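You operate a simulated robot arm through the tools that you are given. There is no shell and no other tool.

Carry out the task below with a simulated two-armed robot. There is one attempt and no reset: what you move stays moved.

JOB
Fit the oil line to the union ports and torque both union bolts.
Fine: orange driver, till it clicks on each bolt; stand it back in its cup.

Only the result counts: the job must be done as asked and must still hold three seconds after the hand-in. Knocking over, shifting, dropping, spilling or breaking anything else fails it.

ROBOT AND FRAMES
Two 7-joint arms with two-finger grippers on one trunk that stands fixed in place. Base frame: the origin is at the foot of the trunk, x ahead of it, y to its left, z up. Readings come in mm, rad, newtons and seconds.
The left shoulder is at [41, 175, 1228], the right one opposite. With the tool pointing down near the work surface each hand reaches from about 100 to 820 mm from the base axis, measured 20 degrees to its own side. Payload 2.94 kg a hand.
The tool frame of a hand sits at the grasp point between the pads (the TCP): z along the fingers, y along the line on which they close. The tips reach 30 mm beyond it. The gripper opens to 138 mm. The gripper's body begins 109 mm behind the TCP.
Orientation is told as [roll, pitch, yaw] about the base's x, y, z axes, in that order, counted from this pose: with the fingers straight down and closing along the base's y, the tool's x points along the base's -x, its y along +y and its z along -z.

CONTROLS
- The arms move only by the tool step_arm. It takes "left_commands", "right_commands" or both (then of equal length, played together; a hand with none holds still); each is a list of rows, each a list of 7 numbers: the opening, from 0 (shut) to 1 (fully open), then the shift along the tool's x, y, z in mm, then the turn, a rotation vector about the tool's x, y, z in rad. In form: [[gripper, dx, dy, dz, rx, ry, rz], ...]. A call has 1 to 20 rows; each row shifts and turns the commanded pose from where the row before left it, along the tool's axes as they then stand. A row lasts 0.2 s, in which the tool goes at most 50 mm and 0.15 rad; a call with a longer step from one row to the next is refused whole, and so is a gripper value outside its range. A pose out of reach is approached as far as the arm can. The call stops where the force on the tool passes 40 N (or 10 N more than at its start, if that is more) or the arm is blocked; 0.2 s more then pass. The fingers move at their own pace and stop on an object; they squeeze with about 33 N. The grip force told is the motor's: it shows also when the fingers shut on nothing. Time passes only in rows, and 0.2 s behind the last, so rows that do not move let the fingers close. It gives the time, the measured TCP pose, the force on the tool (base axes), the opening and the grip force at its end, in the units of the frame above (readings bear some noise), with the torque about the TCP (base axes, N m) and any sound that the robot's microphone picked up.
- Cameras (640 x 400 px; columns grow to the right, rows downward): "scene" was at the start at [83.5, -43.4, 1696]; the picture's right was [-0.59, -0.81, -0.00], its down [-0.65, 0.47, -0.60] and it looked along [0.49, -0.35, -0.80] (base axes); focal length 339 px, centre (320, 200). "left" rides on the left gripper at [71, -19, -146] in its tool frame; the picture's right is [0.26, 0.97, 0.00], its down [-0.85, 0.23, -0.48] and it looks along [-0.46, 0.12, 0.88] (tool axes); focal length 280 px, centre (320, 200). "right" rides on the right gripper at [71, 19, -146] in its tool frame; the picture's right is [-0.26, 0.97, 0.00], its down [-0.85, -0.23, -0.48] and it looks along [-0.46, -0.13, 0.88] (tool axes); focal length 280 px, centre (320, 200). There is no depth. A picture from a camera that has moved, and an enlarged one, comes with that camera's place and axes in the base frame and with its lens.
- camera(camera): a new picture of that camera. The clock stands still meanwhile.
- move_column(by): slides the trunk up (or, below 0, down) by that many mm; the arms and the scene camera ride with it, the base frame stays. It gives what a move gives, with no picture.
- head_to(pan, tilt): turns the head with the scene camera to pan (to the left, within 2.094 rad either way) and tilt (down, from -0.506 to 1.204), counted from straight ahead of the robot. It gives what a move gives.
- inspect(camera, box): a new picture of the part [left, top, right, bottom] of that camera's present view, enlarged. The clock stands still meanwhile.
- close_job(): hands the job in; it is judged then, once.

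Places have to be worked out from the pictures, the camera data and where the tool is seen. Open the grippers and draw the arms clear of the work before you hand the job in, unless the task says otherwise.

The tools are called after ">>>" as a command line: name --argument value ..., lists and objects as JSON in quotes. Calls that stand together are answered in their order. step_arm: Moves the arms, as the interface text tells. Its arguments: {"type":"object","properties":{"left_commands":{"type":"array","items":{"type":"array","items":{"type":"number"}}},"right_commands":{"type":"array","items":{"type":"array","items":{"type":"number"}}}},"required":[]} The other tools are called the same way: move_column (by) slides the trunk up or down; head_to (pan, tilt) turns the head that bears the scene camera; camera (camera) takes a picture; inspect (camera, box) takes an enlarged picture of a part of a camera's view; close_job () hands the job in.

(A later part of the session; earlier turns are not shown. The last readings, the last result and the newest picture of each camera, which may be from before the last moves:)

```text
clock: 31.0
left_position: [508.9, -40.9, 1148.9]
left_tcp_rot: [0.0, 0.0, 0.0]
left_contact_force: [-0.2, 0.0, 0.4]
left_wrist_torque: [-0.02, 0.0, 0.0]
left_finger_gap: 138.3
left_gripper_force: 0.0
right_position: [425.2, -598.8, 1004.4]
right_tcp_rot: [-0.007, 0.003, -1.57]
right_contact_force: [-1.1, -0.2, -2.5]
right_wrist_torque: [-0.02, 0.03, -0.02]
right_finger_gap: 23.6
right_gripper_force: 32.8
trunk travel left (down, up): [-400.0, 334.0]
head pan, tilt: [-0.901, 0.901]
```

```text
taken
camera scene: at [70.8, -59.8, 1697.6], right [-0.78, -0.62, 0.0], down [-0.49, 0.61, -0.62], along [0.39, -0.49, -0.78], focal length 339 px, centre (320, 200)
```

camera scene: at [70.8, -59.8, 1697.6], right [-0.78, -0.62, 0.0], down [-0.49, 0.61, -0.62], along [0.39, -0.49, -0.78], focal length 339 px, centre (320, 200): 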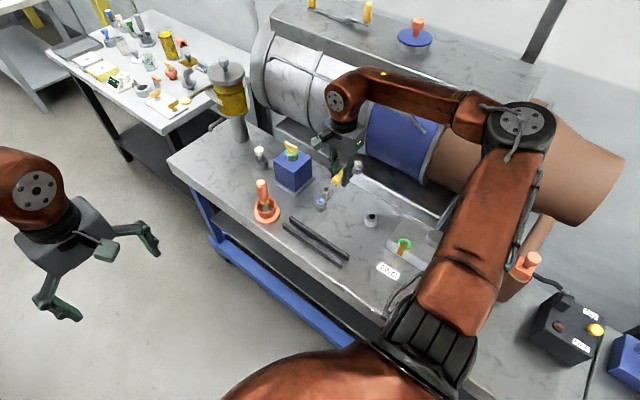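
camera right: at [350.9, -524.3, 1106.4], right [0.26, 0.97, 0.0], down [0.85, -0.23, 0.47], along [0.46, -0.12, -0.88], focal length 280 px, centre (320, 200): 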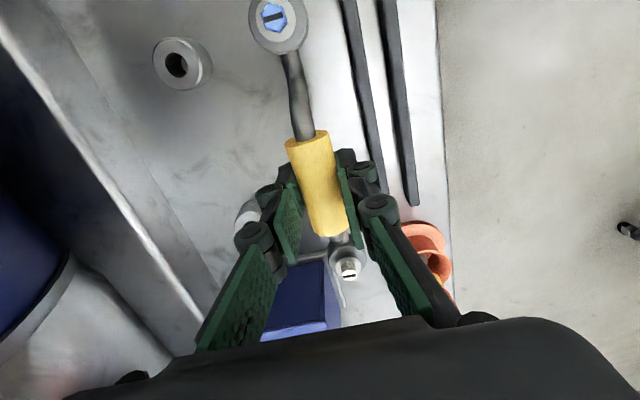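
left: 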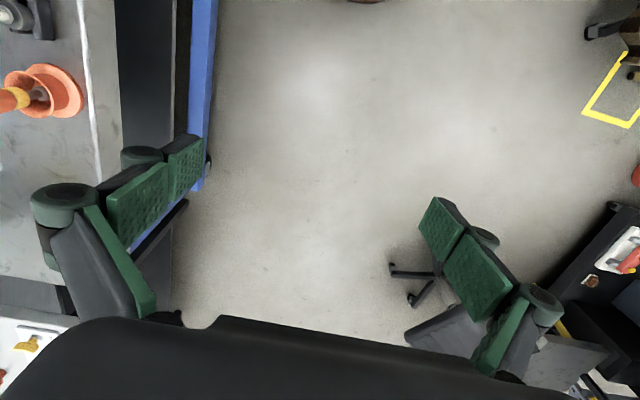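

Yaw -1.57 works without trouble. I continue to about -3.1 to test the far end of the range.

>>> step_arm --right_commands '[[0, 0, 0, 0, 0, 0, 0.14], [0, 0, 0, 0, 0, 0, 0.14], [0, 0, 0, 0, 0, 0, 0.14], [0, 0, 0, 0, 0, 0, 0.14], [0, 0, 0, 0, 0, 0, 0.14], [0, 0, 0, 0, 0, 0, 0.14], [0, 0, 0, 0, 0, 0, 0.14], [0, 0, 0, 0, 0, 0, 0.14], [0, 0, 0, 0, 0, 0, 0.14], [0, 0, 0, 0, 0, 0, 0.14], [0, 0, 0, 0, 0, 0, 0.14], [0, 0, 0, 0, 0, 0, 0.0]]'

>>> camera --camera "scene"

>>> camera --camera "right"

```text
clock: 33.6
left_position: [509.5, -41.0, 1150.3]
left_tcp_rot: [0.0, 0.0, 0.0]
left_contact_force: [0.6, 0.0, -0.3]
left_wrist_torque: [0.02, -0.02, -0.01]
left_finger_gap: 137.7
left_gripper_force: 0.1
right_position: [424.2, -598.1, 1003.5]
right_tcp_rot: [-0.003, -0.007, -3.109]
right_contact_force: [0.2, -0.5, -3.3]
right_wrist_torque: [-0.01, 0.02, 0.0]
right_finger_gap: 23.9
right_gripper_force: 32.7
trunk travel left (down, up): [-400.0, 334.0]
head pan, tilt: [-0.901, 0.901]
```

```text
taken
camera scene: at [70.8, -59.7, 1697.6], right [-0.78, -0.62, 0.0], down [-0.49, 0.61, -0.62], along [0.39, -0.49, -0.78], focal length 339 px, centre (320, 200)
```

scene: 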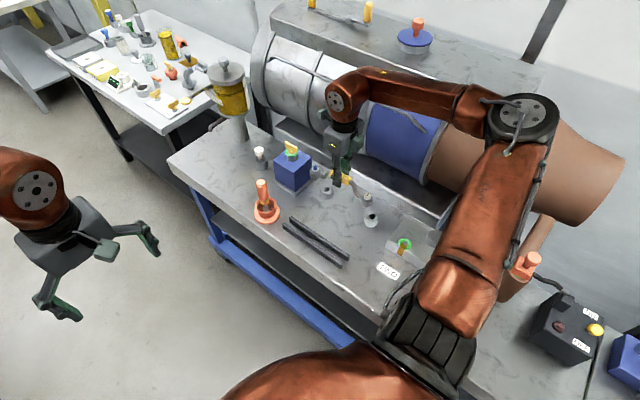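

```text
taken
camera right: at [496.7, -616.3, 1149.5], right [-0.23, -0.97, 0.0], down [-0.85, 0.2, 0.48], along [-0.47, 0.11, -0.88], focal length 280 px, centre (320, 200)
```

right: 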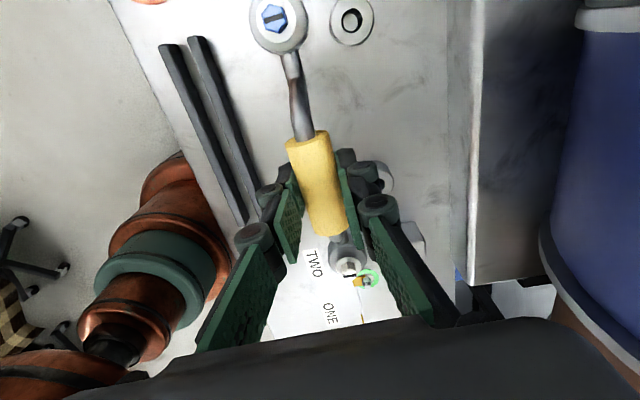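

Yaw of about -π is reachable. Before deciding on which end goes where, I check both ports for any marking from this side.

>>> inspect --camera "right" --box '[310, 0, 400, 60]'

>>> inspect --camera "scene" --box '[290, 150, 410, 250]'

>>> inspect --camera "right" --box '[290, 230, 400, 340]'

```text
6.67 times, centred on (355, 30) of right
camera zoom: at [496.7, -616.3, 1149.5], right [-0.23, -0.97, 0.0], down [-0.85, 0.2, 0.48], along [-0.47, 0.11, -0.88], focal length 1869 px, centre (87, 1333)
```

zoom: 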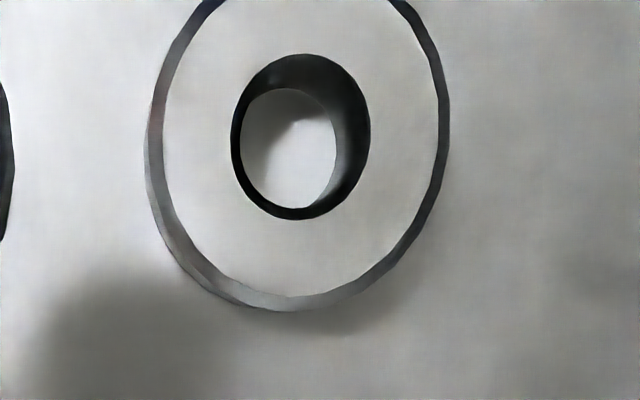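

```text
4.00 times, centred on (350, 200) of scene
camera zoom: at [70.8, -59.7, 1697.6], right [-0.78, -0.62, 0.0], down [-0.49, 0.61, -0.62], along [0.39, -0.49, -0.78], focal length 1354 px, centre (200, 200)
```

zoom: 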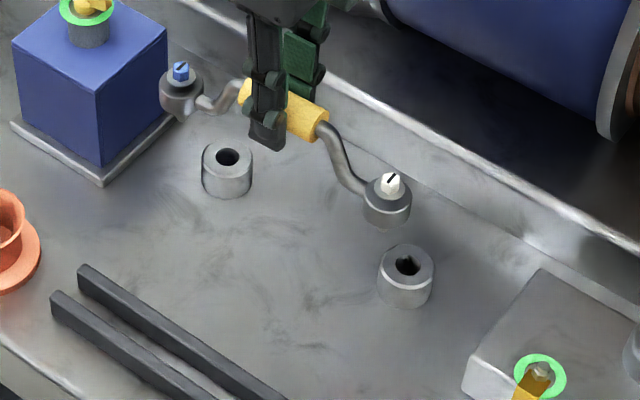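

```text
3.64 times, centred on (345, 285) of right
camera zoom: at [496.7, -616.3, 1149.5], right [-0.23, -0.97, 0.0], down [-0.85, 0.2, 0.48], along [-0.47, 0.11, -0.88], focal length 1020 px, centre (229, -109)
```

zoom: 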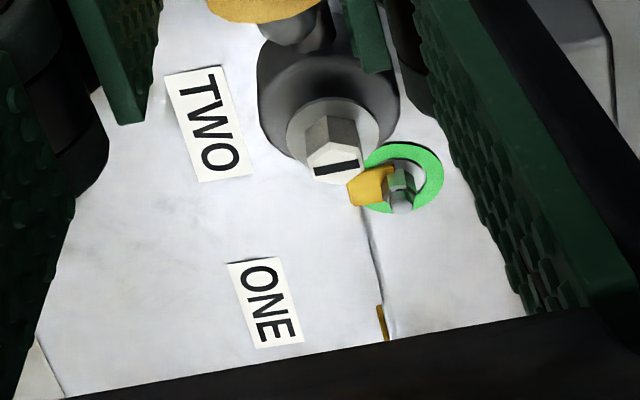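

No markings; both ports look identical. I'd rather keep the line in its rack orientation, so I test whether the hand can stand at yaw -π above the rack too (then I can set the line back, regrip turned by π, and carry it over unflipped).

>>> step_arm --right_commands '[[0, 0, -30, 0, 0, 0, 0.033], [0, 0, -30, 0, 0, 0, 0], [0, 0, -30, 0, 0, 0, 0], [0, 0, -32, 0, 0, 0, 0], [0, 0, 0, 0, 0, 0, 0]]'

```text
clock: 34.8
left_position: [508.7, -42.4, 1149.4]
left_tcp_rot: [0.004, 0.0, 0.0]
left_contact_force: [-0.5, -0.2, 0.0]
left_wrist_torque: [0.01, 0.01, 0.01]
left_finger_gap: 138.2
left_gripper_force: 0.0
right_position: [421.9, -475.9, 1003.5]
right_tcp_rot: [-0.006, -0.006, -3.141]
right_contact_force: [0.5, -0.3, -3.4]
right_wrist_torque: [-0.02, -0.02, -0.01]
right_finger_gap: 23.9
right_gripper_force: 33.1
trunk travel left (down, up): [-400.0, 334.0]
head pan, tilt: [-0.901, 0.901]
```

Yaw -π over the rack is fine. Now I rotate the line back to yaw 0 above the rack to set it down in its original seat.

>>> step_arm --right_commands '[[0, 0, 0, 0, 0, 0, -0.15], [0, 0, 0, 0, 0, 0, -0.15], [0, 0, 0, 0, 0, 0, -0.15], [0, 0, 0, 0, 0, 0, -0.15], [0, 0, 0, 0, 0, 0, -0.15], [0, 0, 0, 0, 0, 0, -0.15], [0, 0, 0, 0, 0, 0, -0.15], [0, 0, 0, 0, 0, 0, -0.15], [0, 0, 0, 0, 0, 0, -0.15], [0, 0, 0, 0, 0, 0, -0.15], [0, 0, 0, 0, 0, 0, -0.15], [0, 0, 0, 0, 0, 0, -0.15], [0, 0, 0, 0, 0, 0, -0.15], [0, 0, 0, 0, 0, 0, -0.15], [0, 0, 0, 0, 0, 0, -0.15], [0, 0, 0, 0, 0, 0, -0.15], [0, 0, 0, 0, 0, 0, -0.15], [0, 0, 0, 0, 0, 0, -0.15], [0, 0, 0, 0, 0, 0, -0.15], [0, 0, 0, 0, 0, 0, -0.15]]'

>>> step_arm --right_commands '[[0, 0, 0, 0, 0, 0, -0.141], [0, 0, 0, 0, 0, 0, 0], [0, 0, 0, 0, 0, 0, 0]]'

>>> camera --camera "right"

```text
clock: 39.0
left_position: [508.7, -41.2, 1149.7]
left_tcp_rot: [0.001, 0.001, 0.0]
left_contact_force: [0.2, 0.2, -0.3]
left_wrist_torque: [-0.02, 0.01, 0.02]
left_finger_gap: 138.2
left_gripper_force: 0.0
right_position: [422.9, -477.0, 1003.8]
right_tcp_rot: [0.002, 0.008, -0.141]
right_contact_force: [0.3, 0.6, -3.2]
right_wrist_torque: [0.02, 0.0, -0.03]
right_finger_gap: 23.6
right_gripper_force: 32.9
trunk travel left (down, up): [-400.0, 334.0]
head pan, tilt: [-0.901, 0.901]
```

```text
clock: 39.8
left_position: [509.3, -41.4, 1150.5]
left_tcp_rot: [0.0, 0.001, -0.001]
left_contact_force: [0.6, -0.8, 0.2]
left_wrist_torque: [0.03, 0.0, -0.02]
left_finger_gap: 138.3
left_gripper_force: 0.1
right_position: [422.4, -476.6, 1004.4]
right_tcp_rot: [0.002, 0.007, 0.0]
right_contact_force: [0.7, 0.4, -1.7]
right_wrist_torque: [0.02, 0.0, 0.05]
right_finger_gap: 23.9
right_gripper_force: 33.1
trunk travel left (down, up): [-400.0, 334.0]
head pan, tilt: [-0.901, 0.901]
```

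```text
taken
camera right: at [353.1, -458.2, 1151.1], right [0.26, 0.97, 0.0], down [0.85, -0.23, 0.47], along [0.45, -0.12, -0.88], focal length 280 px, centre (320, 200)
```

right: 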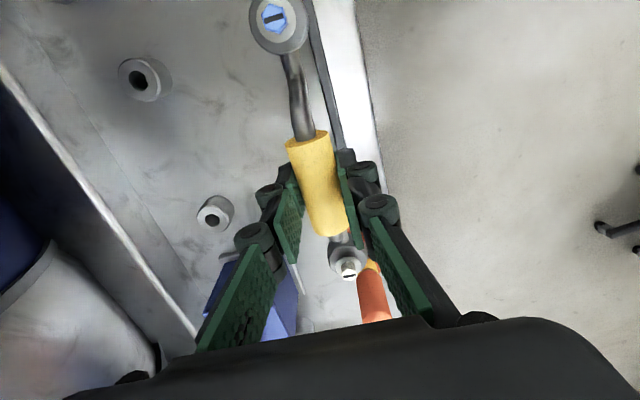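

Back at yaw 0. I correct the small pitch/offset and lower the line toward its original seat (TCP z≈883), slowing at the end.

>>> step_arm --right_commands '[[0, 1.6, 0, 20, 0.002, -0.007, 0], [0, 0, 0, 30, 0, 0, 0], [0, 0, 0, 30, 0, 0, 0], [0, 0, 0, 25, 0, 0, 0], [0, 0, 0, 9, 0, 0, 0], [0, 0, 0, 4, 0, 0, 0], [0, 0, 0, 0, 0, 0, 0]]'

>>> inspect --camera "scene" --box '[260, 180, 380, 280]'

```text
clock: 41.4
left_position: [508.4, -40.9, 1150.2]
left_tcp_rot: [0.001, -0.001, 0.001]
left_contact_force: [0.2, -0.5, 0.3]
left_wrist_torque: [-0.05, 0.03, -0.01]
left_finger_gap: 137.9
left_gripper_force: 0.1
right_position: [422.0, -476.4, 887.0]
right_tcp_rot: [0.002, -0.003, 0.0]
right_contact_force: [-0.2, -0.8, -2.8]
right_wrist_torque: [0.02, -0.02, 0.0]
right_finger_gap: 24.0
right_gripper_force: 32.7
trunk travel left (down, up): [-400.0, 334.0]
head pan, tilt: [-0.901, 0.901]
```

```text
4.00 times, centred on (320, 230) of scene
camera zoom: at [70.7, -59.5, 1697.7], right [-0.78, -0.62, 0.0], down [-0.49, 0.61, -0.62], along [0.39, -0.49, -0.78], focal length 1354 px, centre (320, 80)
```

zoom: 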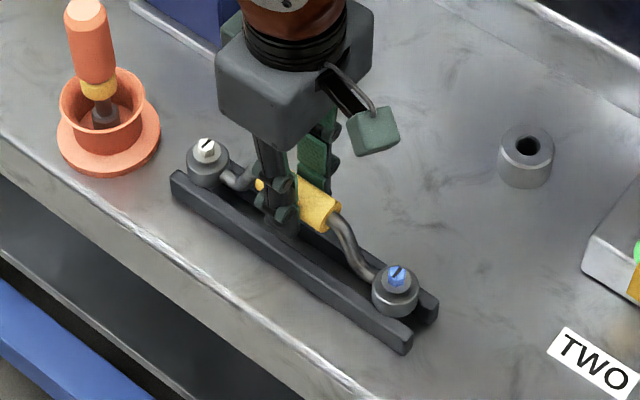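

Almost seated and centred between the rails. I lower in 1 mm steps until the weight is taken.

>>> step_arm --right_commands '[[0, 0, 0, 1, 0, 0, 0], [0, 0, 0, 1, 0, 0, 0], [0, 0, 0, 1, 0, 0, 0], [0, 0, 0, 0, 0, 0, 0]]'

```text
clock: 42.4
left_position: [508.0, -40.0, 1149.2]
left_tcp_rot: [-0.001, 0.0, -0.001]
left_contact_force: [0.0, 0.0, -0.2]
left_wrist_torque: [0.03, 0.01, 0.04]
left_finger_gap: 137.9
left_gripper_force: 0.1
right_position: [421.6, -475.9, 884.2]
right_tcp_rot: [0.0, 0.0, 0.001]
right_contact_force: [-0.4, -1.2, 1.0]
right_wrist_torque: [-0.11, 0.25, 0.04]
right_finger_gap: 24.0
right_gripper_force: 33.1
trunk travel left (down, up): [-400.0, 334.0]
head pan, tilt: [-0.901, 0.901]
```

Contact has begun (force went from -2.8 to +1 N). One more small step, then I open the fingers.

>>> step_arm --right_commands '[[0, 0, 0, 0.7, 0, 0, 0], [0, 0, 0, 0, 0, 0, 0]]'

```text
clock: 43.0
left_position: [508.3, -41.6, 1149.4]
left_tcp_rot: [-0.001, 0.001, 0.0]
left_contact_force: [0.1, 1.0, 0.4]
left_wrist_torque: [0.01, 0.01, 0.02]
left_finger_gap: 138.0
left_gripper_force: 0.1
right_position: [419.8, -476.2, 883.6]
right_tcp_rot: [0.0, 0.001, -0.001]
right_contact_force: [-2.9, -1.4, 6.9]
right_wrist_torque: [-0.04, 0.15, 0.05]
right_finger_gap: 24.0
right_gripper_force: 33.0
trunk travel left (down, up): [-400.0, 334.0]
head pan, tilt: [-0.901, 0.901]
```

Seated on both ends (≈10 N net down). I open the fingers, and then look.

>>> step_arm --right_commands '[[0.3, 0, 0, 0, 0, 0, 0], [0.6, 0, 0, 0, 0, 0, 0], [0.6, 0, 0, 0, 0, 0, 0], [0.6, 0, 0, 0, 0, 0, 0], [0.6, 0, 0, 0, 0, 0, 0]]'

>>> inspect --camera "scene" --box '[260, 180, 380, 280]'

>>> camera --camera "right"

```text
clock: 44.2
left_position: [509.2, -41.3, 1149.4]
left_tcp_rot: [0.0, 0.0, 0.0]
left_contact_force: [0.3, 0.4, -0.2]
left_wrist_torque: [0.02, -0.02, 0.03]
left_finger_gap: 138.1
left_gripper_force: 0.1
right_position: [421.8, -476.1, 884.8]
right_tcp_rot: [0.001, -0.001, 0.0]
right_contact_force: [-0.3, -0.3, -0.1]
right_wrist_torque: [0.0, 0.0, 0.02]
right_finger_gap: 82.9
right_gripper_force: 0.0
trunk travel left (down, up): [-400.0, 334.0]
head pan, tilt: [-0.901, 0.901]
```

```text
4.00 times, centred on (320, 230) of scene
camera zoom: at [70.6, -59.2, 1697.7], right [-0.78, -0.62, 0.0], down [-0.49, 0.61, -0.62], along [0.39, -0.49, -0.78], focal length 1354 px, centre (320, 80)
```

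zoom: 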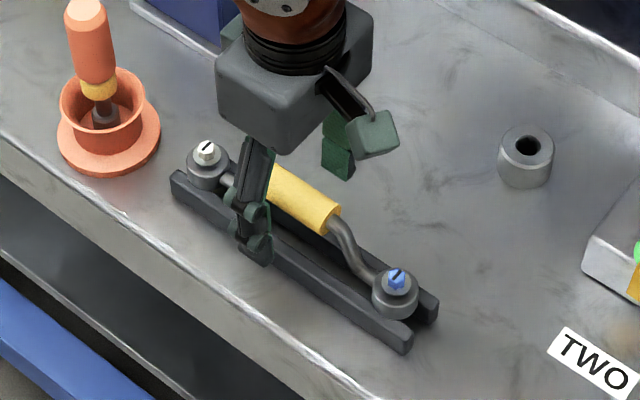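

```text
taken
camera right: at [351.0, -457.3, 1029.0], right [0.26, 0.96, 0.0], down [0.85, -0.23, 0.48], along [0.46, -0.12, -0.88], focal length 280 px, centre (320, 200)
```

right: 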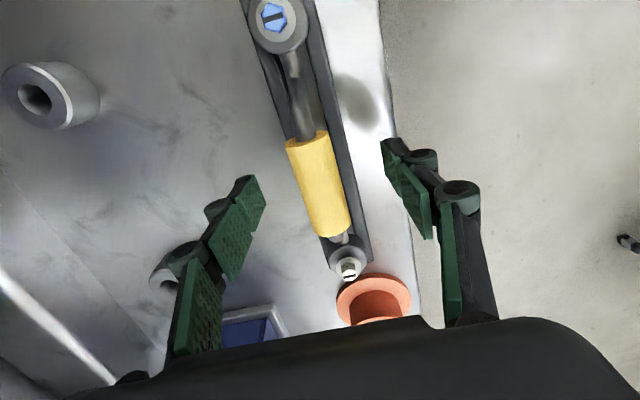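

The line sits stable in the rack. I raise the open hand and turn it by -π about the vertical.

>>> step_arm --right_commands '[[0.6, 0, 0, -30, 0, 0, 0], [0.6, 0, 0, -30, 0, 0, 0], [0.6, 0, 0, -30, 0, 0, 0], [0.6, 0, 0, 0, 0, 0, 0.15], [0.6, 0, 0, 0, 0, 0, 0.15], [0.6, 0, 0, 0, 0, 0, 0.15], [0.6, 0, 0, 0, 0, 0, 0.15], [0.6, 0, 0, 0, 0, 0, 0.15], [0.6, 0, 0, 0, 0, 0, 0.15], [0.6, 0, 0, 0, 0, 0, 0.15], [0.6, 0, 0, 0, 0, 0, 0.15], [0.6, 0, 0, 0, 0, 0, 0.15], [0.6, 0, 0, 0, 0, 0, 0.15], [0.6, 0, 0, 0, 0, 0, 0.15], [0.6, 0, 0, 0, 0, 0, 0.15], [0.6, 0, 0, 0, 0, 0, 0.15], [0.6, 0, 0, 0, 0, 0, 0.15], [0.6, 0, 0, 0, 0, 0, 0.15], [0.6, 0, 0, 0, 0, 0, 0.15], [0.6, 0, 0, 0, 0, 0, 0.15]]'

>>> step_arm --right_commands '[[0.6, 0, 0, 0, 0, 0, 0.148], [0.6, 0, 0, 0, 0, 0, 0.148], [0.6, 0, 0, 0, 0, 0, 0.148], [0.6, 0, 0, 0, 0, 0, 0.147], [0.6, 0, 0, 0, 0, 0, 0]]'

>>> camera --camera "right"

```text
clock: 48.4
left_position: [508.5, -40.8, 1150.1]
left_tcp_rot: [-0.001, -0.001, 0.0]
left_contact_force: [0.1, -0.3, -0.2]
left_wrist_torque: [-0.02, -0.03, -0.03]
left_finger_gap: 137.9
left_gripper_force: 0.1
right_position: [421.6, -475.0, 972.9]
right_tcp_rot: [0.0, 0.002, -2.55]
right_contact_force: [0.2, 0.5, -0.9]
right_wrist_torque: [0.03, -0.01, 0.03]
right_finger_gap: 83.1
right_gripper_force: 0.1
trunk travel left (down, up): [-400.0, 334.0]
head pan, tilt: [-0.901, 0.901]
```

```text
clock: 49.6
left_position: [508.9, -41.0, 1148.6]
left_tcp_rot: [0.0, 0.0, 0.001]
left_contact_force: [-0.4, -0.4, 0.2]
left_wrist_torque: [-0.02, 0.0, 0.01]
left_finger_gap: 138.1
left_gripper_force: 0.0
right_position: [421.2, -476.8, 972.9]
right_tcp_rot: [-0.001, 0.003, 3.141]
right_contact_force: [0.0, 0.0, -0.3]
right_wrist_torque: [0.02, -0.03, 0.0]
right_finger_gap: 82.8
right_gripper_force: 0.0
trunk travel left (down, up): [-400.0, 334.0]
head pan, tilt: [-0.901, 0.901]
```

```text
taken
camera right: at [492.0, -496.0, 1119.0], right [-0.26, -0.96, 0.0], down [-0.85, 0.23, 0.48], along [-0.46, 0.13, -0.88], focal length 280 px, centre (320, 200)
```

right: 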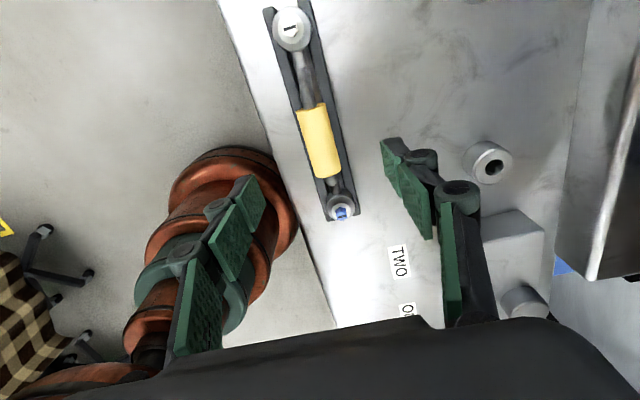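

The sleeve is centred below the turned hand. I descend 89.5 mm and close on the sleeve.

>>> step_arm --right_commands '[[0.6, 0, 0, 30, 0, 0, 0], [0.6, 0, 0, 30, 0, 0, 0], [0.6, 0, 0, 22, 0, 0, 0], [0.6, 0, 0, 7.5, 0, 0, 0], [0.6, 0, 0, 0, 0, 0, 0], [0, 0, 0, 0, 0, 0, 0], [0, 0, 0, 0, 0, 0, 0], [0, 0, 0, 0, 0, 0, 0], [0, 0, 0, 0, 0, 0, 0], [0, 0, 0, 0, 0, 0, 0], [0, 0, 0, 0, 0, 0, 0]]'

>>> camera --camera "right"

```text
clock: 52.0
left_position: [509.4, -40.7, 1150.5]
left_tcp_rot: [-0.003, -0.001, 0.0]
left_contact_force: [-0.1, 0.3, 0.2]
left_wrist_torque: [0.0, 0.0, -0.01]
left_finger_gap: 138.1
left_gripper_force: 0.1
right_position: [421.3, -475.6, 883.0]
right_tcp_rot: [-0.001, 0.002, -3.14]
right_contact_force: [0.3, -0.6, -0.1]
right_wrist_torque: [-0.01, -0.01, -0.02]
right_finger_gap: 24.1
right_gripper_force: 33.5
trunk travel left (down, up): [-400.0, 334.0]
head pan, tilt: [-0.901, 0.901]
```

```text
taken
camera right: at [492.4, -495.5, 1029.1], right [-0.26, -0.97, 0.0], down [-0.85, 0.23, 0.48], along [-0.46, 0.13, -0.88], focal length 280 px, centre (320, 200)
```

right: 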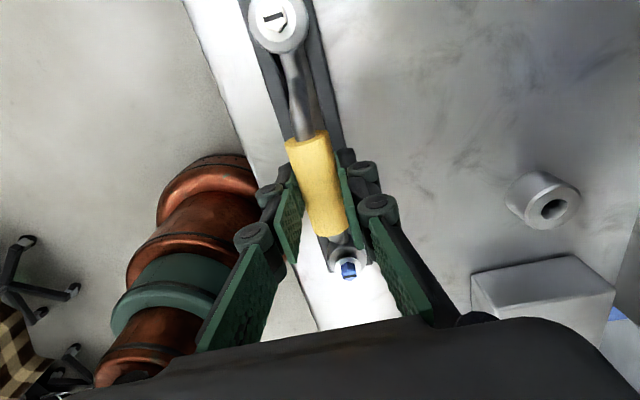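

Gripped again (24.1 mm, 33 N). I lift 80 mm, then carry toward y≈-649.

>>> step_arm --right_commands '[[0, 0, 0, -8, 0, 0, 0], [0, 0, 0, -16, 0, 0, 0], [0, 0, 0, -28, 0, 0, 0], [0, 0, 0, -28, 0, 0, 0], [0, 0, 25, 0, 0, 0, 0], [0, 0, 35, 0, 0, 0, 0], [0, 0, 35, 0, 0, 0, 0], [0, 0, 35, 0, 0, 0, 0], [0, 0, 28, 0, 0, 0, 0], [0, 0, 15, 0, 0, 0, 0], [0, 0, 0, 0, 0, 0, 0]]'

>>> camera --camera "right"

>>> camera --camera "scene"

```text
clock: 54.4
left_position: [509.3, -42.0, 1149.4]
left_tcp_rot: [0.001, 0.001, 0.0]
left_contact_force: [0.3, 0.4, 0.0]
left_wrist_torque: [-0.04, 0.01, -0.02]
left_finger_gap: 138.1
left_gripper_force: 0.1
right_position: [421.6, -649.9, 961.8]
right_tcp_rot: [-0.002, 0.0, -3.139]
right_contact_force: [-0.1, -0.5, -2.5]
right_wrist_torque: [-0.02, -0.03, 0.0]
right_finger_gap: 23.8
right_gripper_force: 33.0
trunk travel left (down, up): [-400.0, 334.0]
head pan, tilt: [-0.901, 0.901]
```

```text
taken
camera right: at [493.3, -669.9, 1107.3], right [-0.26, -0.97, 0.0], down [-0.85, 0.23, 0.48], along [-0.46, 0.13, -0.88], focal length 280 px, centre (320, 200)
```

right: 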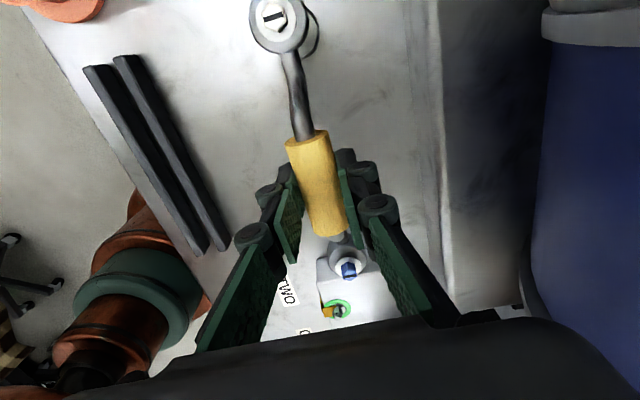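

```text
taken
camera scene: at [70.9, -59.6, 1697.6], right [-0.78, -0.62, 0.0], down [-0.49, 0.61, -0.62], along [0.39, -0.49, -0.78], focal length 339 px, centre (320, 200)
```

scene: 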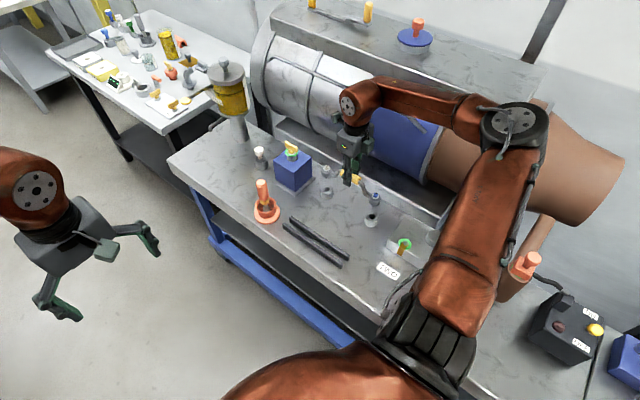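

Reached (421.6,-649.9,962) with no reach problem. I check the alignment of the ends over the ports in enlarged views.

>>> inspect --camera "scene" --box '[300, 150, 400, 240]'

>>> inspect --camera "right" --box '[230, 0, 350, 80]'

>>> inspect --camera "right" --box '[300, 220, 400, 320]'

```text
4.44 times, centred on (350, 195) of scene
camera zoom: at [70.9, -59.6, 1697.6], right [-0.78, -0.62, 0.0], down [-0.49, 0.61, -0.62], along [0.39, -0.49, -0.78], focal length 1505 px, centre (187, 222)
```

zoom: 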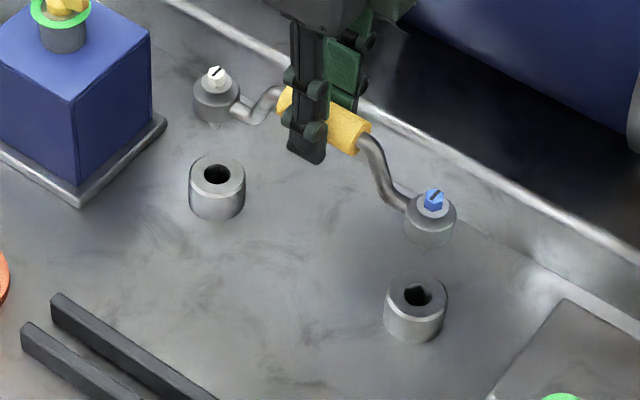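

```text
5.00 times, centred on (290, 40) of right
camera zoom: at [493.3, -669.9, 1107.3], right [-0.26, -0.97, 0.0], down [-0.85, 0.23, 0.48], along [-0.46, 0.13, -0.88], focal length 1402 px, centre (470, 1000)
```

zoom: 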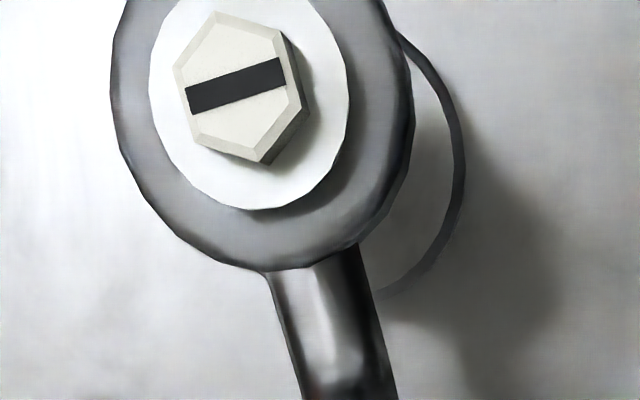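

```text
4.00 times, centred on (350, 270) of right
camera zoom: at [493.3, -669.9, 1107.3], right [-0.26, -0.97, 0.0], down [-0.85, 0.23, 0.48], along [-0.46, 0.13, -0.88], focal length 1122 px, centre (200, -80)
```

zoom: 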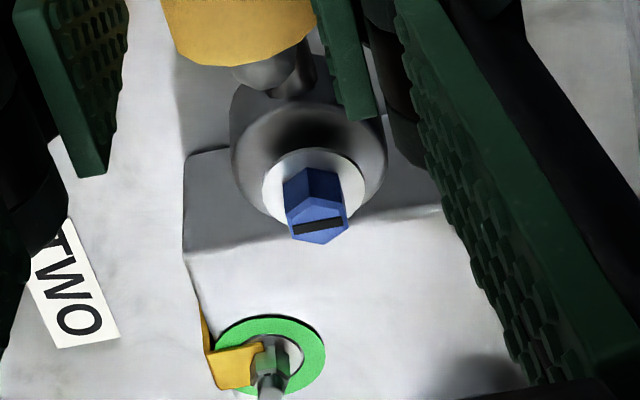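

By the wrist views, bolts (≈(511.5,-650.5) and (332,-651)) and ports ((511.5,-650), (332,-649)) agree within about 1–2 mm. I lower to 25 mm above seating height and compare again at close range.

>>> step_arm --right_commands '[[0, 0, 0, 20, 0, 0, 0], [0, 0, 0, 20, 0, 0, 0], [0, 0, 0, 12, 0, 0, 0], [0, 0, 0, 0, 0, 0, 0]]'

>>> inspect --camera "scene" --box '[310, 160, 390, 230]'

>>> inspect --camera "right" --box '[230, 0, 350, 80]'

>>> inspect --camera "right" --box '[300, 220, 400, 320]'

```text
clock: 55.4
left_position: [508.5, -40.8, 1149.9]
left_tcp_rot: [0.001, 0.0, 0.0]
left_contact_force: [0.7, 0.3, -0.6]
left_wrist_torque: [-0.01, 0.01, -0.01]
left_finger_gap: 138.0
left_gripper_force: 0.0
right_position: [421.4, -649.8, 909.9]
right_tcp_rot: [-0.002, -0.002, -3.14]
right_contact_force: [0.5, 0.0, -3.0]
right_wrist_torque: [-0.02, 0.05, 0.03]
right_finger_gap: 23.8
right_gripper_force: 33.3
trunk travel left (down, up): [-400.0, 334.0]
head pan, tilt: [-0.901, 0.901]
```

```text
5.71 times, centred on (350, 195) of scene
camera zoom: at [70.7, -59.7, 1697.7], right [-0.78, -0.62, 0.0], down [-0.49, 0.61, -0.62], along [0.39, -0.49, -0.78], focal length 1935 px, centre (149, 229)
```

zoom: 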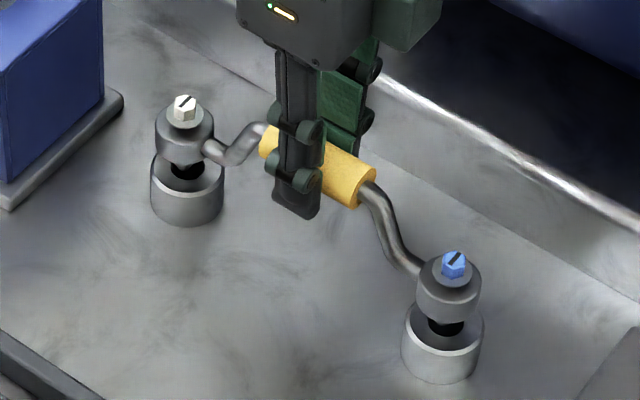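

```text
5.00 times, centred on (290, 40) of right
camera zoom: at [492.4, -668.5, 1055.1], right [-0.26, -0.97, 0.0], down [-0.85, 0.23, 0.48], along [-0.46, 0.13, -0.88], focal length 1402 px, centre (470, 1000)
```

zoom: 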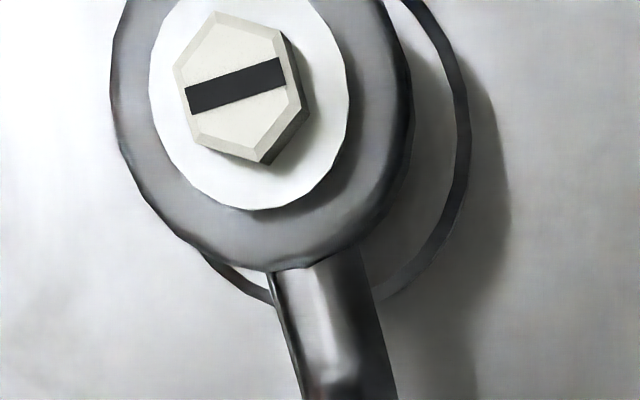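

```text
4.00 times, centred on (350, 270) of right
camera zoom: at [492.4, -668.5, 1055.1], right [-0.26, -0.97, 0.0], down [-0.85, 0.23, 0.48], along [-0.46, 0.13, -0.88], focal length 1122 px, centre (200, -80)
```

zoom: 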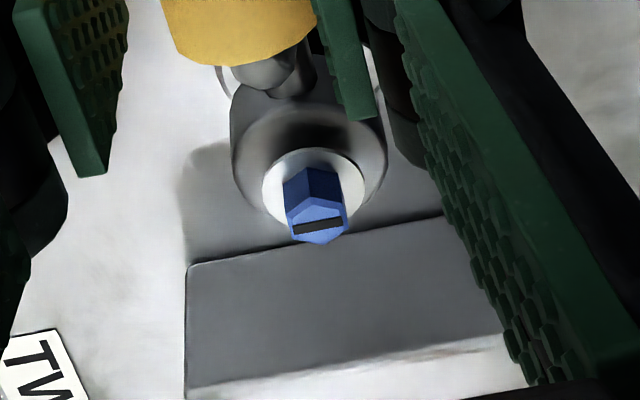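

Ends hover over the ports. I zoom further on each end in the scene camera to measure the residual offset.

>>> inspect --camera "scene" --box '[324, 170, 356, 202]'

>>> inspect --camera "scene" --box '[358, 196, 390, 228]'

```text
12.50 times, centred on (340, 186) of scene
camera zoom: at [70.7, -59.7, 1697.7], right [-0.78, -0.62, 0.0], down [-0.49, 0.61, -0.62], along [0.39, -0.49, -0.78], focal length 4233 px, centre (70, 375)
```

zoom: 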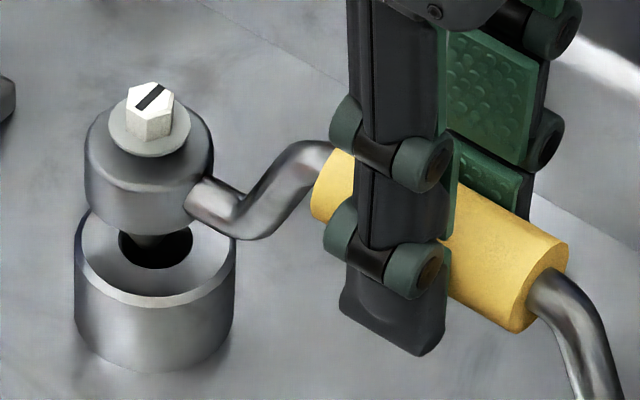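

```text
12.50 times, centred on (374, 212) of scene
camera zoom: at [70.7, -59.7, 1697.7], right [-0.78, -0.62, 0.0], down [-0.49, 0.61, -0.62], along [0.39, -0.49, -0.78], focal length 4233 px, centre (-355, 50)
```

zoom: 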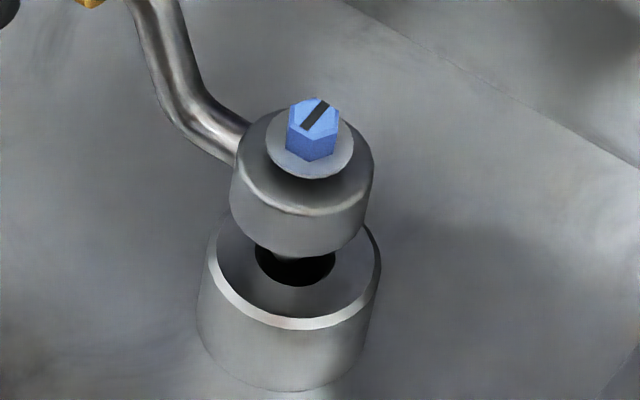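

The zoomed views agree: the eyes sit about +0.8 mm in x and +1.8 mm in y off the port axes. I shift the hand by (-1,-2) mm and check again.

>>> step_arm --right_commands '[[0, -1, 2, 0, 0, 0, 0], [0, 0, 0, 0, 0, 0, 0], [0, 0, 0, 0, 0, 0, 0]]'

>>> inspect --camera "scene" --box '[324, 170, 356, 202]'

>>> inspect --camera "scene" --box '[358, 196, 390, 228]'

>>> inspect --camera "right" --box '[230, 0, 350, 80]'

```text
clock: 56.2
left_position: [508.3, -41.0, 1150.1]
left_tcp_rot: [-0.001, -0.002, -0.001]
left_contact_force: [1.1, -0.4, -0.2]
left_wrist_torque: [0.01, 0.02, -0.02]
left_finger_gap: 138.2
left_gripper_force: 0.1
right_position: [420.4, -650.5, 910.3]
right_tcp_rot: [-0.003, 0.0, -3.139]
right_contact_force: [-0.4, 0.2, -1.8]
right_wrist_torque: [0.02, 0.03, 0.01]
right_finger_gap: 23.8
right_gripper_force: 32.9
trunk travel left (down, up): [-400.0, 334.0]
head pan, tilt: [-0.901, 0.901]
```

```text
12.50 times, centred on (340, 186) of scene
camera zoom: at [70.8, -59.8, 1697.6], right [-0.78, -0.62, 0.0], down [-0.49, 0.61, -0.62], along [0.39, -0.49, -0.78], focal length 4233 px, centre (70, 375)
```

zoom: 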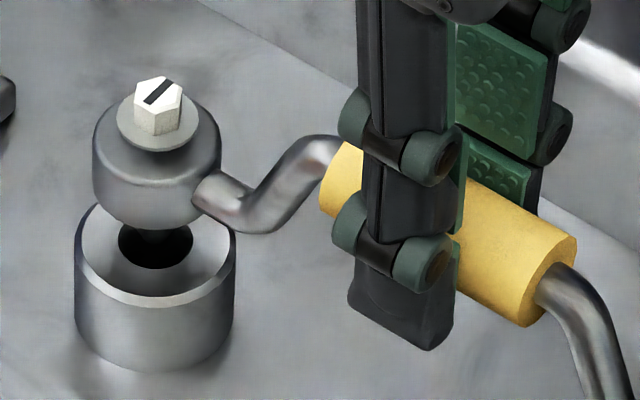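

```text
12.50 times, centred on (374, 212) of scene
camera zoom: at [70.8, -59.8, 1697.6], right [-0.78, -0.62, 0.0], down [-0.49, 0.61, -0.62], along [0.39, -0.49, -0.78], focal length 4233 px, centre (-355, 50)
```

zoom: 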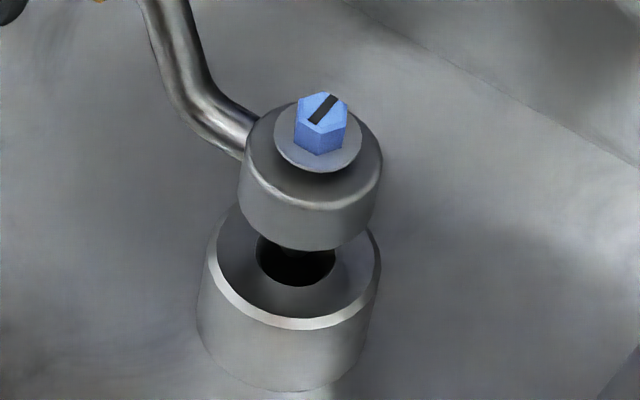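

```text
5.00 times, centred on (290, 40) of right
camera zoom: at [491.6, -670.9, 1055.8], right [-0.26, -0.97, 0.0], down [-0.85, 0.23, 0.48], along [-0.46, 0.13, -0.88], focal length 1402 px, centre (470, 1000)
```

zoom: 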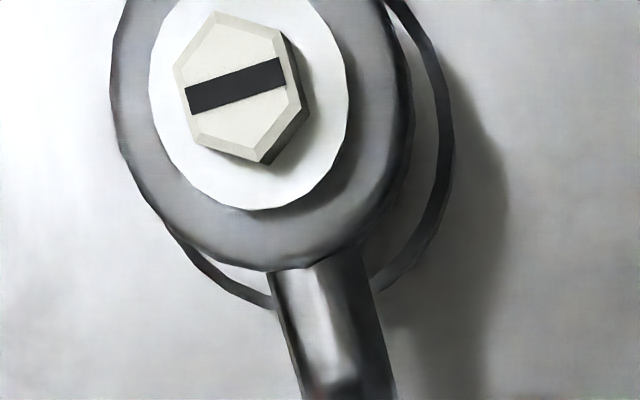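

Offsets are now below about 0.5 mm at both ends. I lower toward the seat, slowing near contact.

>>> step_arm --right_commands '[[0, 0, 0, 8, 0, 0, 0], [0, 0, 0, 6, 0, 0, 0], [0, 0, 0, 5, 0, 0, 0], [0, 0, 0, 3, 0, 0, 0], [0, 0, 0, 0, 0, 0, 0]]'

>>> inspect --camera "scene" --box '[310, 160, 390, 230]'

```text
clock: 57.4
left_position: [508.7, -41.2, 1149.8]
left_tcp_rot: [0.0, 0.001, 0.001]
left_contact_force: [0.3, 0.3, -0.1]
left_wrist_torque: [0.01, 0.01, 0.02]
left_finger_gap: 138.1
left_gripper_force: 0.0
right_position: [419.9, -651.7, 888.5]
right_tcp_rot: [-0.001, 0.002, -3.139]
right_contact_force: [-0.6, 1.0, -2.5]
right_wrist_torque: [0.0, -0.02, -0.01]
right_finger_gap: 23.8
right_gripper_force: 33.1
trunk travel left (down, up): [-400.0, 334.0]
head pan, tilt: [-0.901, 0.901]
```

```text
5.71 times, centred on (350, 195) of scene
camera zoom: at [70.8, -59.7, 1697.7], right [-0.78, -0.62, 0.0], down [-0.49, 0.61, -0.62], along [0.39, -0.49, -0.78], focal length 1935 px, centre (149, 229)
```

zoom: 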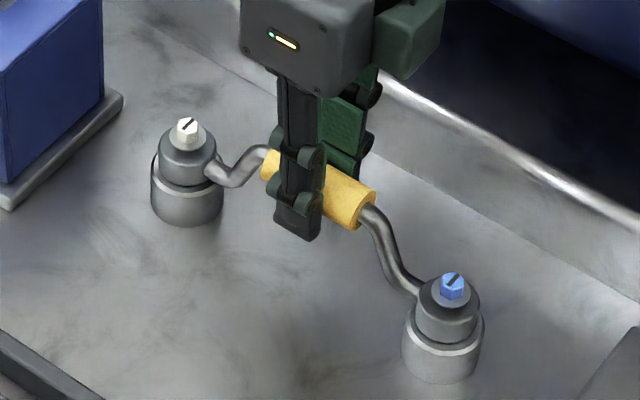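

The ends are nearly on the ports with no contact yet. I continue down in 1 mm steps.

>>> step_arm --right_commands '[[0, 0, 0, 1, 0, 0, 0], [0, 0, 0, 1, 0, 0, 0], [0, 0, 0, 1, 0, 0, 0], [0, 0, 0, 0, 0, 0, 0]]'

```text
clock: 58.4
left_position: [510.0, -41.2, 1149.3]
left_tcp_rot: [0.0, -0.002, 0.001]
left_contact_force: [-0.1, 0.7, -1.1]
left_wrist_torque: [-0.01, 0.03, -0.02]
left_finger_gap: 137.6
left_gripper_force: 0.1
right_position: [420.5, -651.7, 887.4]
right_tcp_rot: [0.0, 0.001, -3.14]
right_contact_force: [0.8, 0.0, 4.8]
right_wrist_torque: [0.04, 0.08, 0.02]
right_finger_gap: 24.3
right_gripper_force: 32.7
trunk travel left (down, up): [-400.0, 334.0]
head pan, tilt: [-0.901, 0.901]
```

Contact at z≈887.4. I check whether the eyes sit flush on both ports.

>>> inspect --camera "scene" --box '[324, 170, 356, 202]'

>>> inspect --camera "scene" --box '[358, 196, 390, 228]'

>>> inspect --camera "right" --box '[230, 0, 350, 80]'

```text
12.50 times, centred on (340, 186) of scene
camera zoom: at [70.3, -58.8, 1697.8], right [-0.78, -0.62, 0.0], down [-0.49, 0.61, -0.62], along [0.39, -0.49, -0.78], focal length 4233 px, centre (70, 375)
```

zoom: 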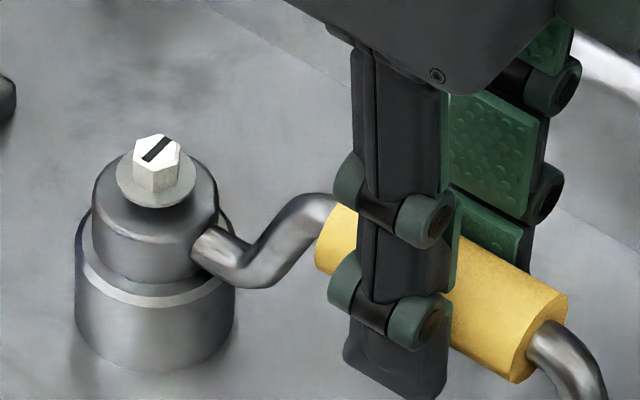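

```text
12.50 times, centred on (374, 212) of scene
camera zoom: at [70.3, -58.8, 1697.8], right [-0.78, -0.62, 0.0], down [-0.49, 0.61, -0.62], along [0.39, -0.49, -0.78], focal length 4233 px, centre (-355, 50)
```

zoom: 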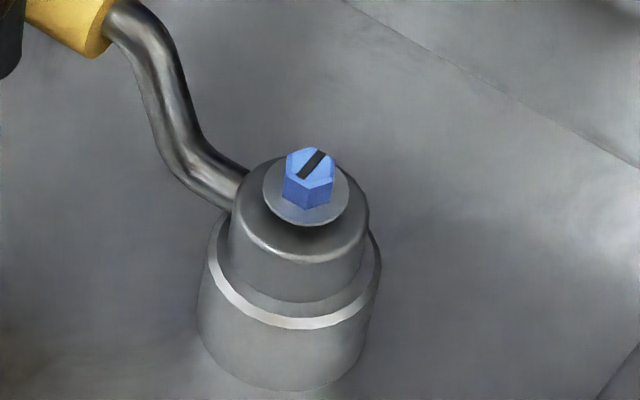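

```text
5.00 times, centred on (290, 40) of right
camera zoom: at [491.5, -670.8, 1033.3], right [-0.26, -0.97, 0.0], down [-0.85, 0.23, 0.47], along [-0.46, 0.12, -0.88], focal length 1402 px, centre (470, 1000)
```

zoom: 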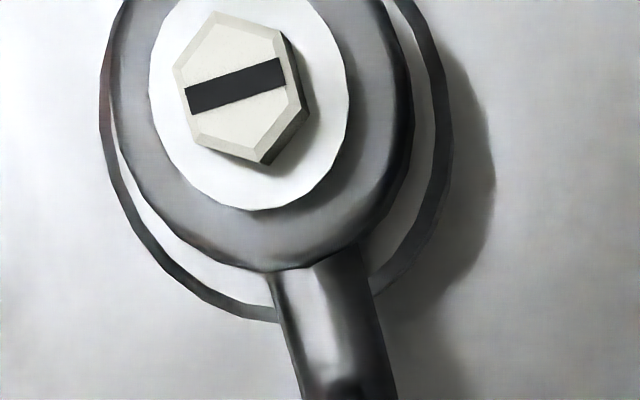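

I zoom harder on the contact zone of each end to see if there's a gap under the eyes.

>>> inspect --camera "scene" --box '[324, 184, 340, 196]'

>>> inspect --camera "scene" --box '[366, 208, 382, 222]'

```text
16.00 times, centred on (332, 190) of scene
camera zoom: at [70.3, -58.8, 1697.8], right [-0.78, -0.62, 0.0], down [-0.49, 0.61, -0.62], along [0.39, -0.49, -0.78], focal length 5418 px, centre (128, 360)
```

zoom: 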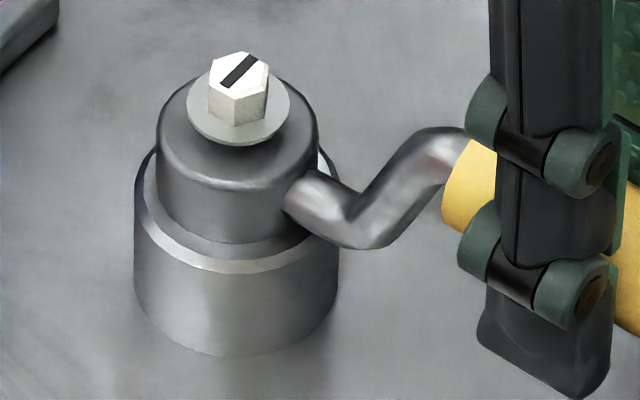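

```text
16.00 times, centred on (374, 215) of scene
camera zoom: at [70.3, -58.8, 1697.8], right [-0.78, -0.62, 0.0], down [-0.49, 0.61, -0.62], along [0.39, -0.49, -0.78], focal length 5418 px, centre (-544, -40)
```

zoom: 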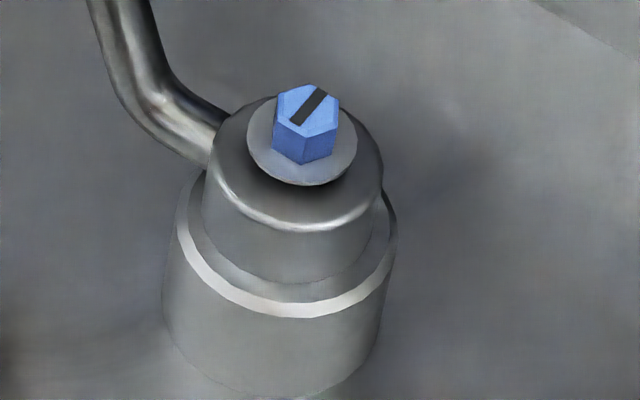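

Eyes rest on the ports; a residual offset of roughly +1.2 mm in x remains. I lift 4 mm, trim by (-1.2,+0.4), and re-seat.

>>> step_arm --right_commands '[[0, 0, 0, -4, 0, 0, 0], [0, -1.2, -0.4, 0, 0, 0, 0], [0, 0, 0, 0, 0, 0, 0], [0, 0, 0, 2, 0, 0, 0], [0, 0, 0, 1, 0, 0, 0], [0, 0, 0, 0, 0, 0, 0]]'

>>> inspect --camera "right" --box '[230, 0, 350, 80]'

>>> inspect --camera "scene" --box '[324, 184, 340, 196]'

>>> inspect --camera "scene" --box '[366, 208, 382, 222]'

```text
clock: 59.8
left_position: [509.0, -40.4, 1151.1]
left_tcp_rot: [0.001, 0.0, 0.001]
left_contact_force: [-1.0, -0.4, 0.1]
left_wrist_torque: [-0.01, 0.02, 0.01]
left_finger_gap: 138.0
left_gripper_force: 0.1
right_position: [418.3, -652.0, 887.4]
right_tcp_rot: [-0.003, 0.002, -3.14]
right_contact_force: [-0.5, 0.3, -1.0]
right_wrist_torque: [-0.06, -0.19, -0.04]
right_finger_gap: 23.7
right_gripper_force: 33.2
trunk travel left (down, up): [-400.0, 334.0]
head pan, tilt: [-0.901, 0.901]
```

```text
5.00 times, centred on (290, 40) of right
camera zoom: at [489.6, -671.6, 1033.3], right [-0.26, -0.97, 0.0], down [-0.85, 0.23, 0.48], along [-0.46, 0.13, -0.88], focal length 1402 px, centre (470, 1000)
```

zoom: 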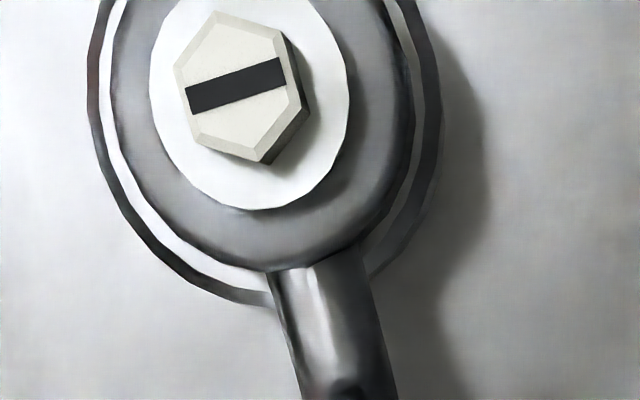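

```text
16.00 times, centred on (332, 190) of scene
camera zoom: at [70.6, -59.6, 1697.7], right [-0.78, -0.62, 0.0], down [-0.49, 0.61, -0.62], along [0.39, -0.49, -0.78], focal length 5418 px, centre (128, 360)
```

zoom: 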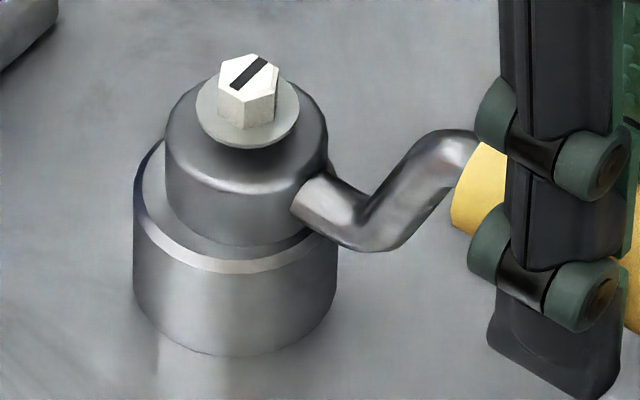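

```text
16.00 times, centred on (374, 215) of scene
camera zoom: at [70.6, -59.6, 1697.7], right [-0.78, -0.62, 0.0], down [-0.49, 0.61, -0.62], along [0.39, -0.49, -0.78], focal length 5418 px, centre (-544, -40)
```

zoom: 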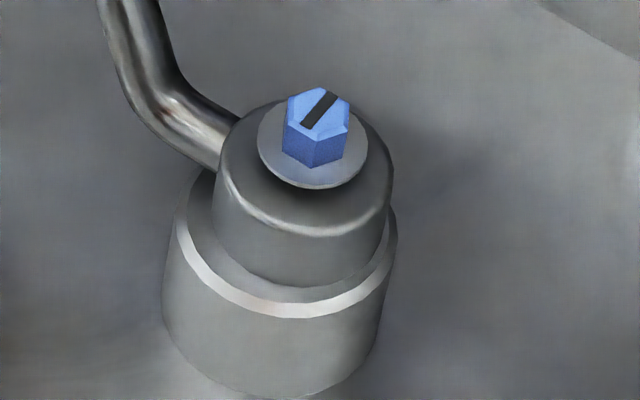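

The hand shifted more than commanded once contact released, so now the eyes are about (-1.1,-1.4) off. I lift 5 mm into free air and measure there.

>>> step_arm --right_commands '[[0, 0, 0, -5, 0, 0, 0], [0, 0, 0, 0, 0, 0, 0], [0, 0, 0, 0, 0, 0, 0]]'

>>> inspect --camera "right" --box '[230, 0, 350, 80]'

>>> inspect --camera "scene" --box '[324, 184, 340, 196]'

>>> inspect --camera "scene" --box '[366, 208, 382, 222]'

```text
clock: 60.6
left_position: [509.0, -42.3, 1149.7]
left_tcp_rot: [-0.001, -0.001, 0.0]
left_contact_force: [-0.3, 0.0, -0.6]
left_wrist_torque: [-0.01, -0.01, 0.02]
left_finger_gap: 138.0
left_gripper_force: 0.0
right_position: [420.7, -651.2, 892.7]
right_tcp_rot: [-0.002, 0.0, -3.141]
right_contact_force: [0.8, 0.5, -3.2]
right_wrist_torque: [-0.01, 0.01, 0.03]
right_finger_gap: 23.8
right_gripper_force: 32.5
trunk travel left (down, up): [-400.0, 334.0]
head pan, tilt: [-0.901, 0.901]
```

```text
5.00 times, centred on (290, 40) of right
camera zoom: at [490.1, -671.3, 1038.1], right [-0.26, -0.97, 0.0], down [-0.85, 0.23, 0.48], along [-0.46, 0.13, -0.88], focal length 1402 px, centre (470, 1000)
```

zoom: 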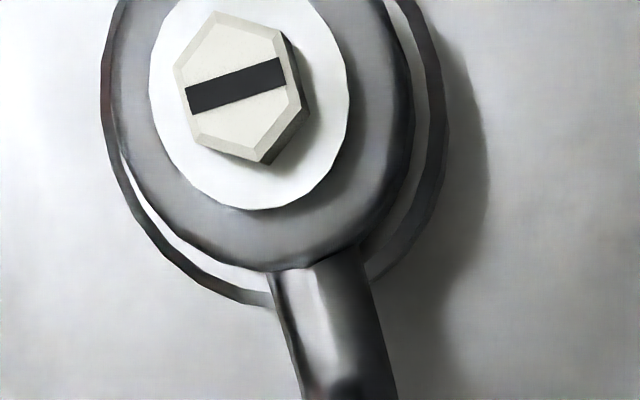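

```text
16.00 times, centred on (332, 190) of scene
camera zoom: at [70.9, -59.8, 1697.6], right [-0.78, -0.62, 0.0], down [-0.49, 0.61, -0.62], along [0.39, -0.49, -0.78], focal length 5418 px, centre (128, 360)
```

zoom: 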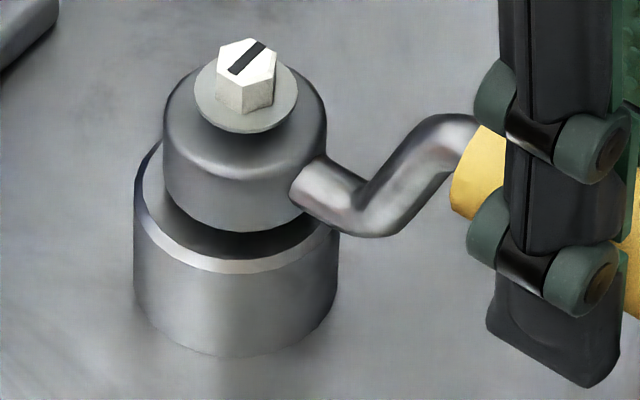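

```text
16.00 times, centred on (374, 215) of scene
camera zoom: at [70.9, -59.8, 1697.6], right [-0.78, -0.62, 0.0], down [-0.49, 0.61, -0.62], along [0.39, -0.49, -0.78], focal length 5418 px, centre (-544, -40)
```

zoom: 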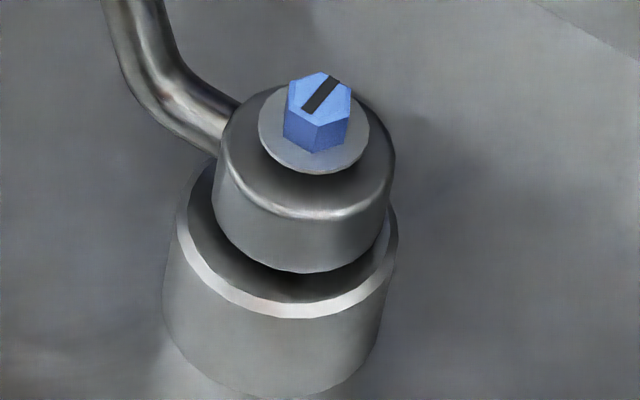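

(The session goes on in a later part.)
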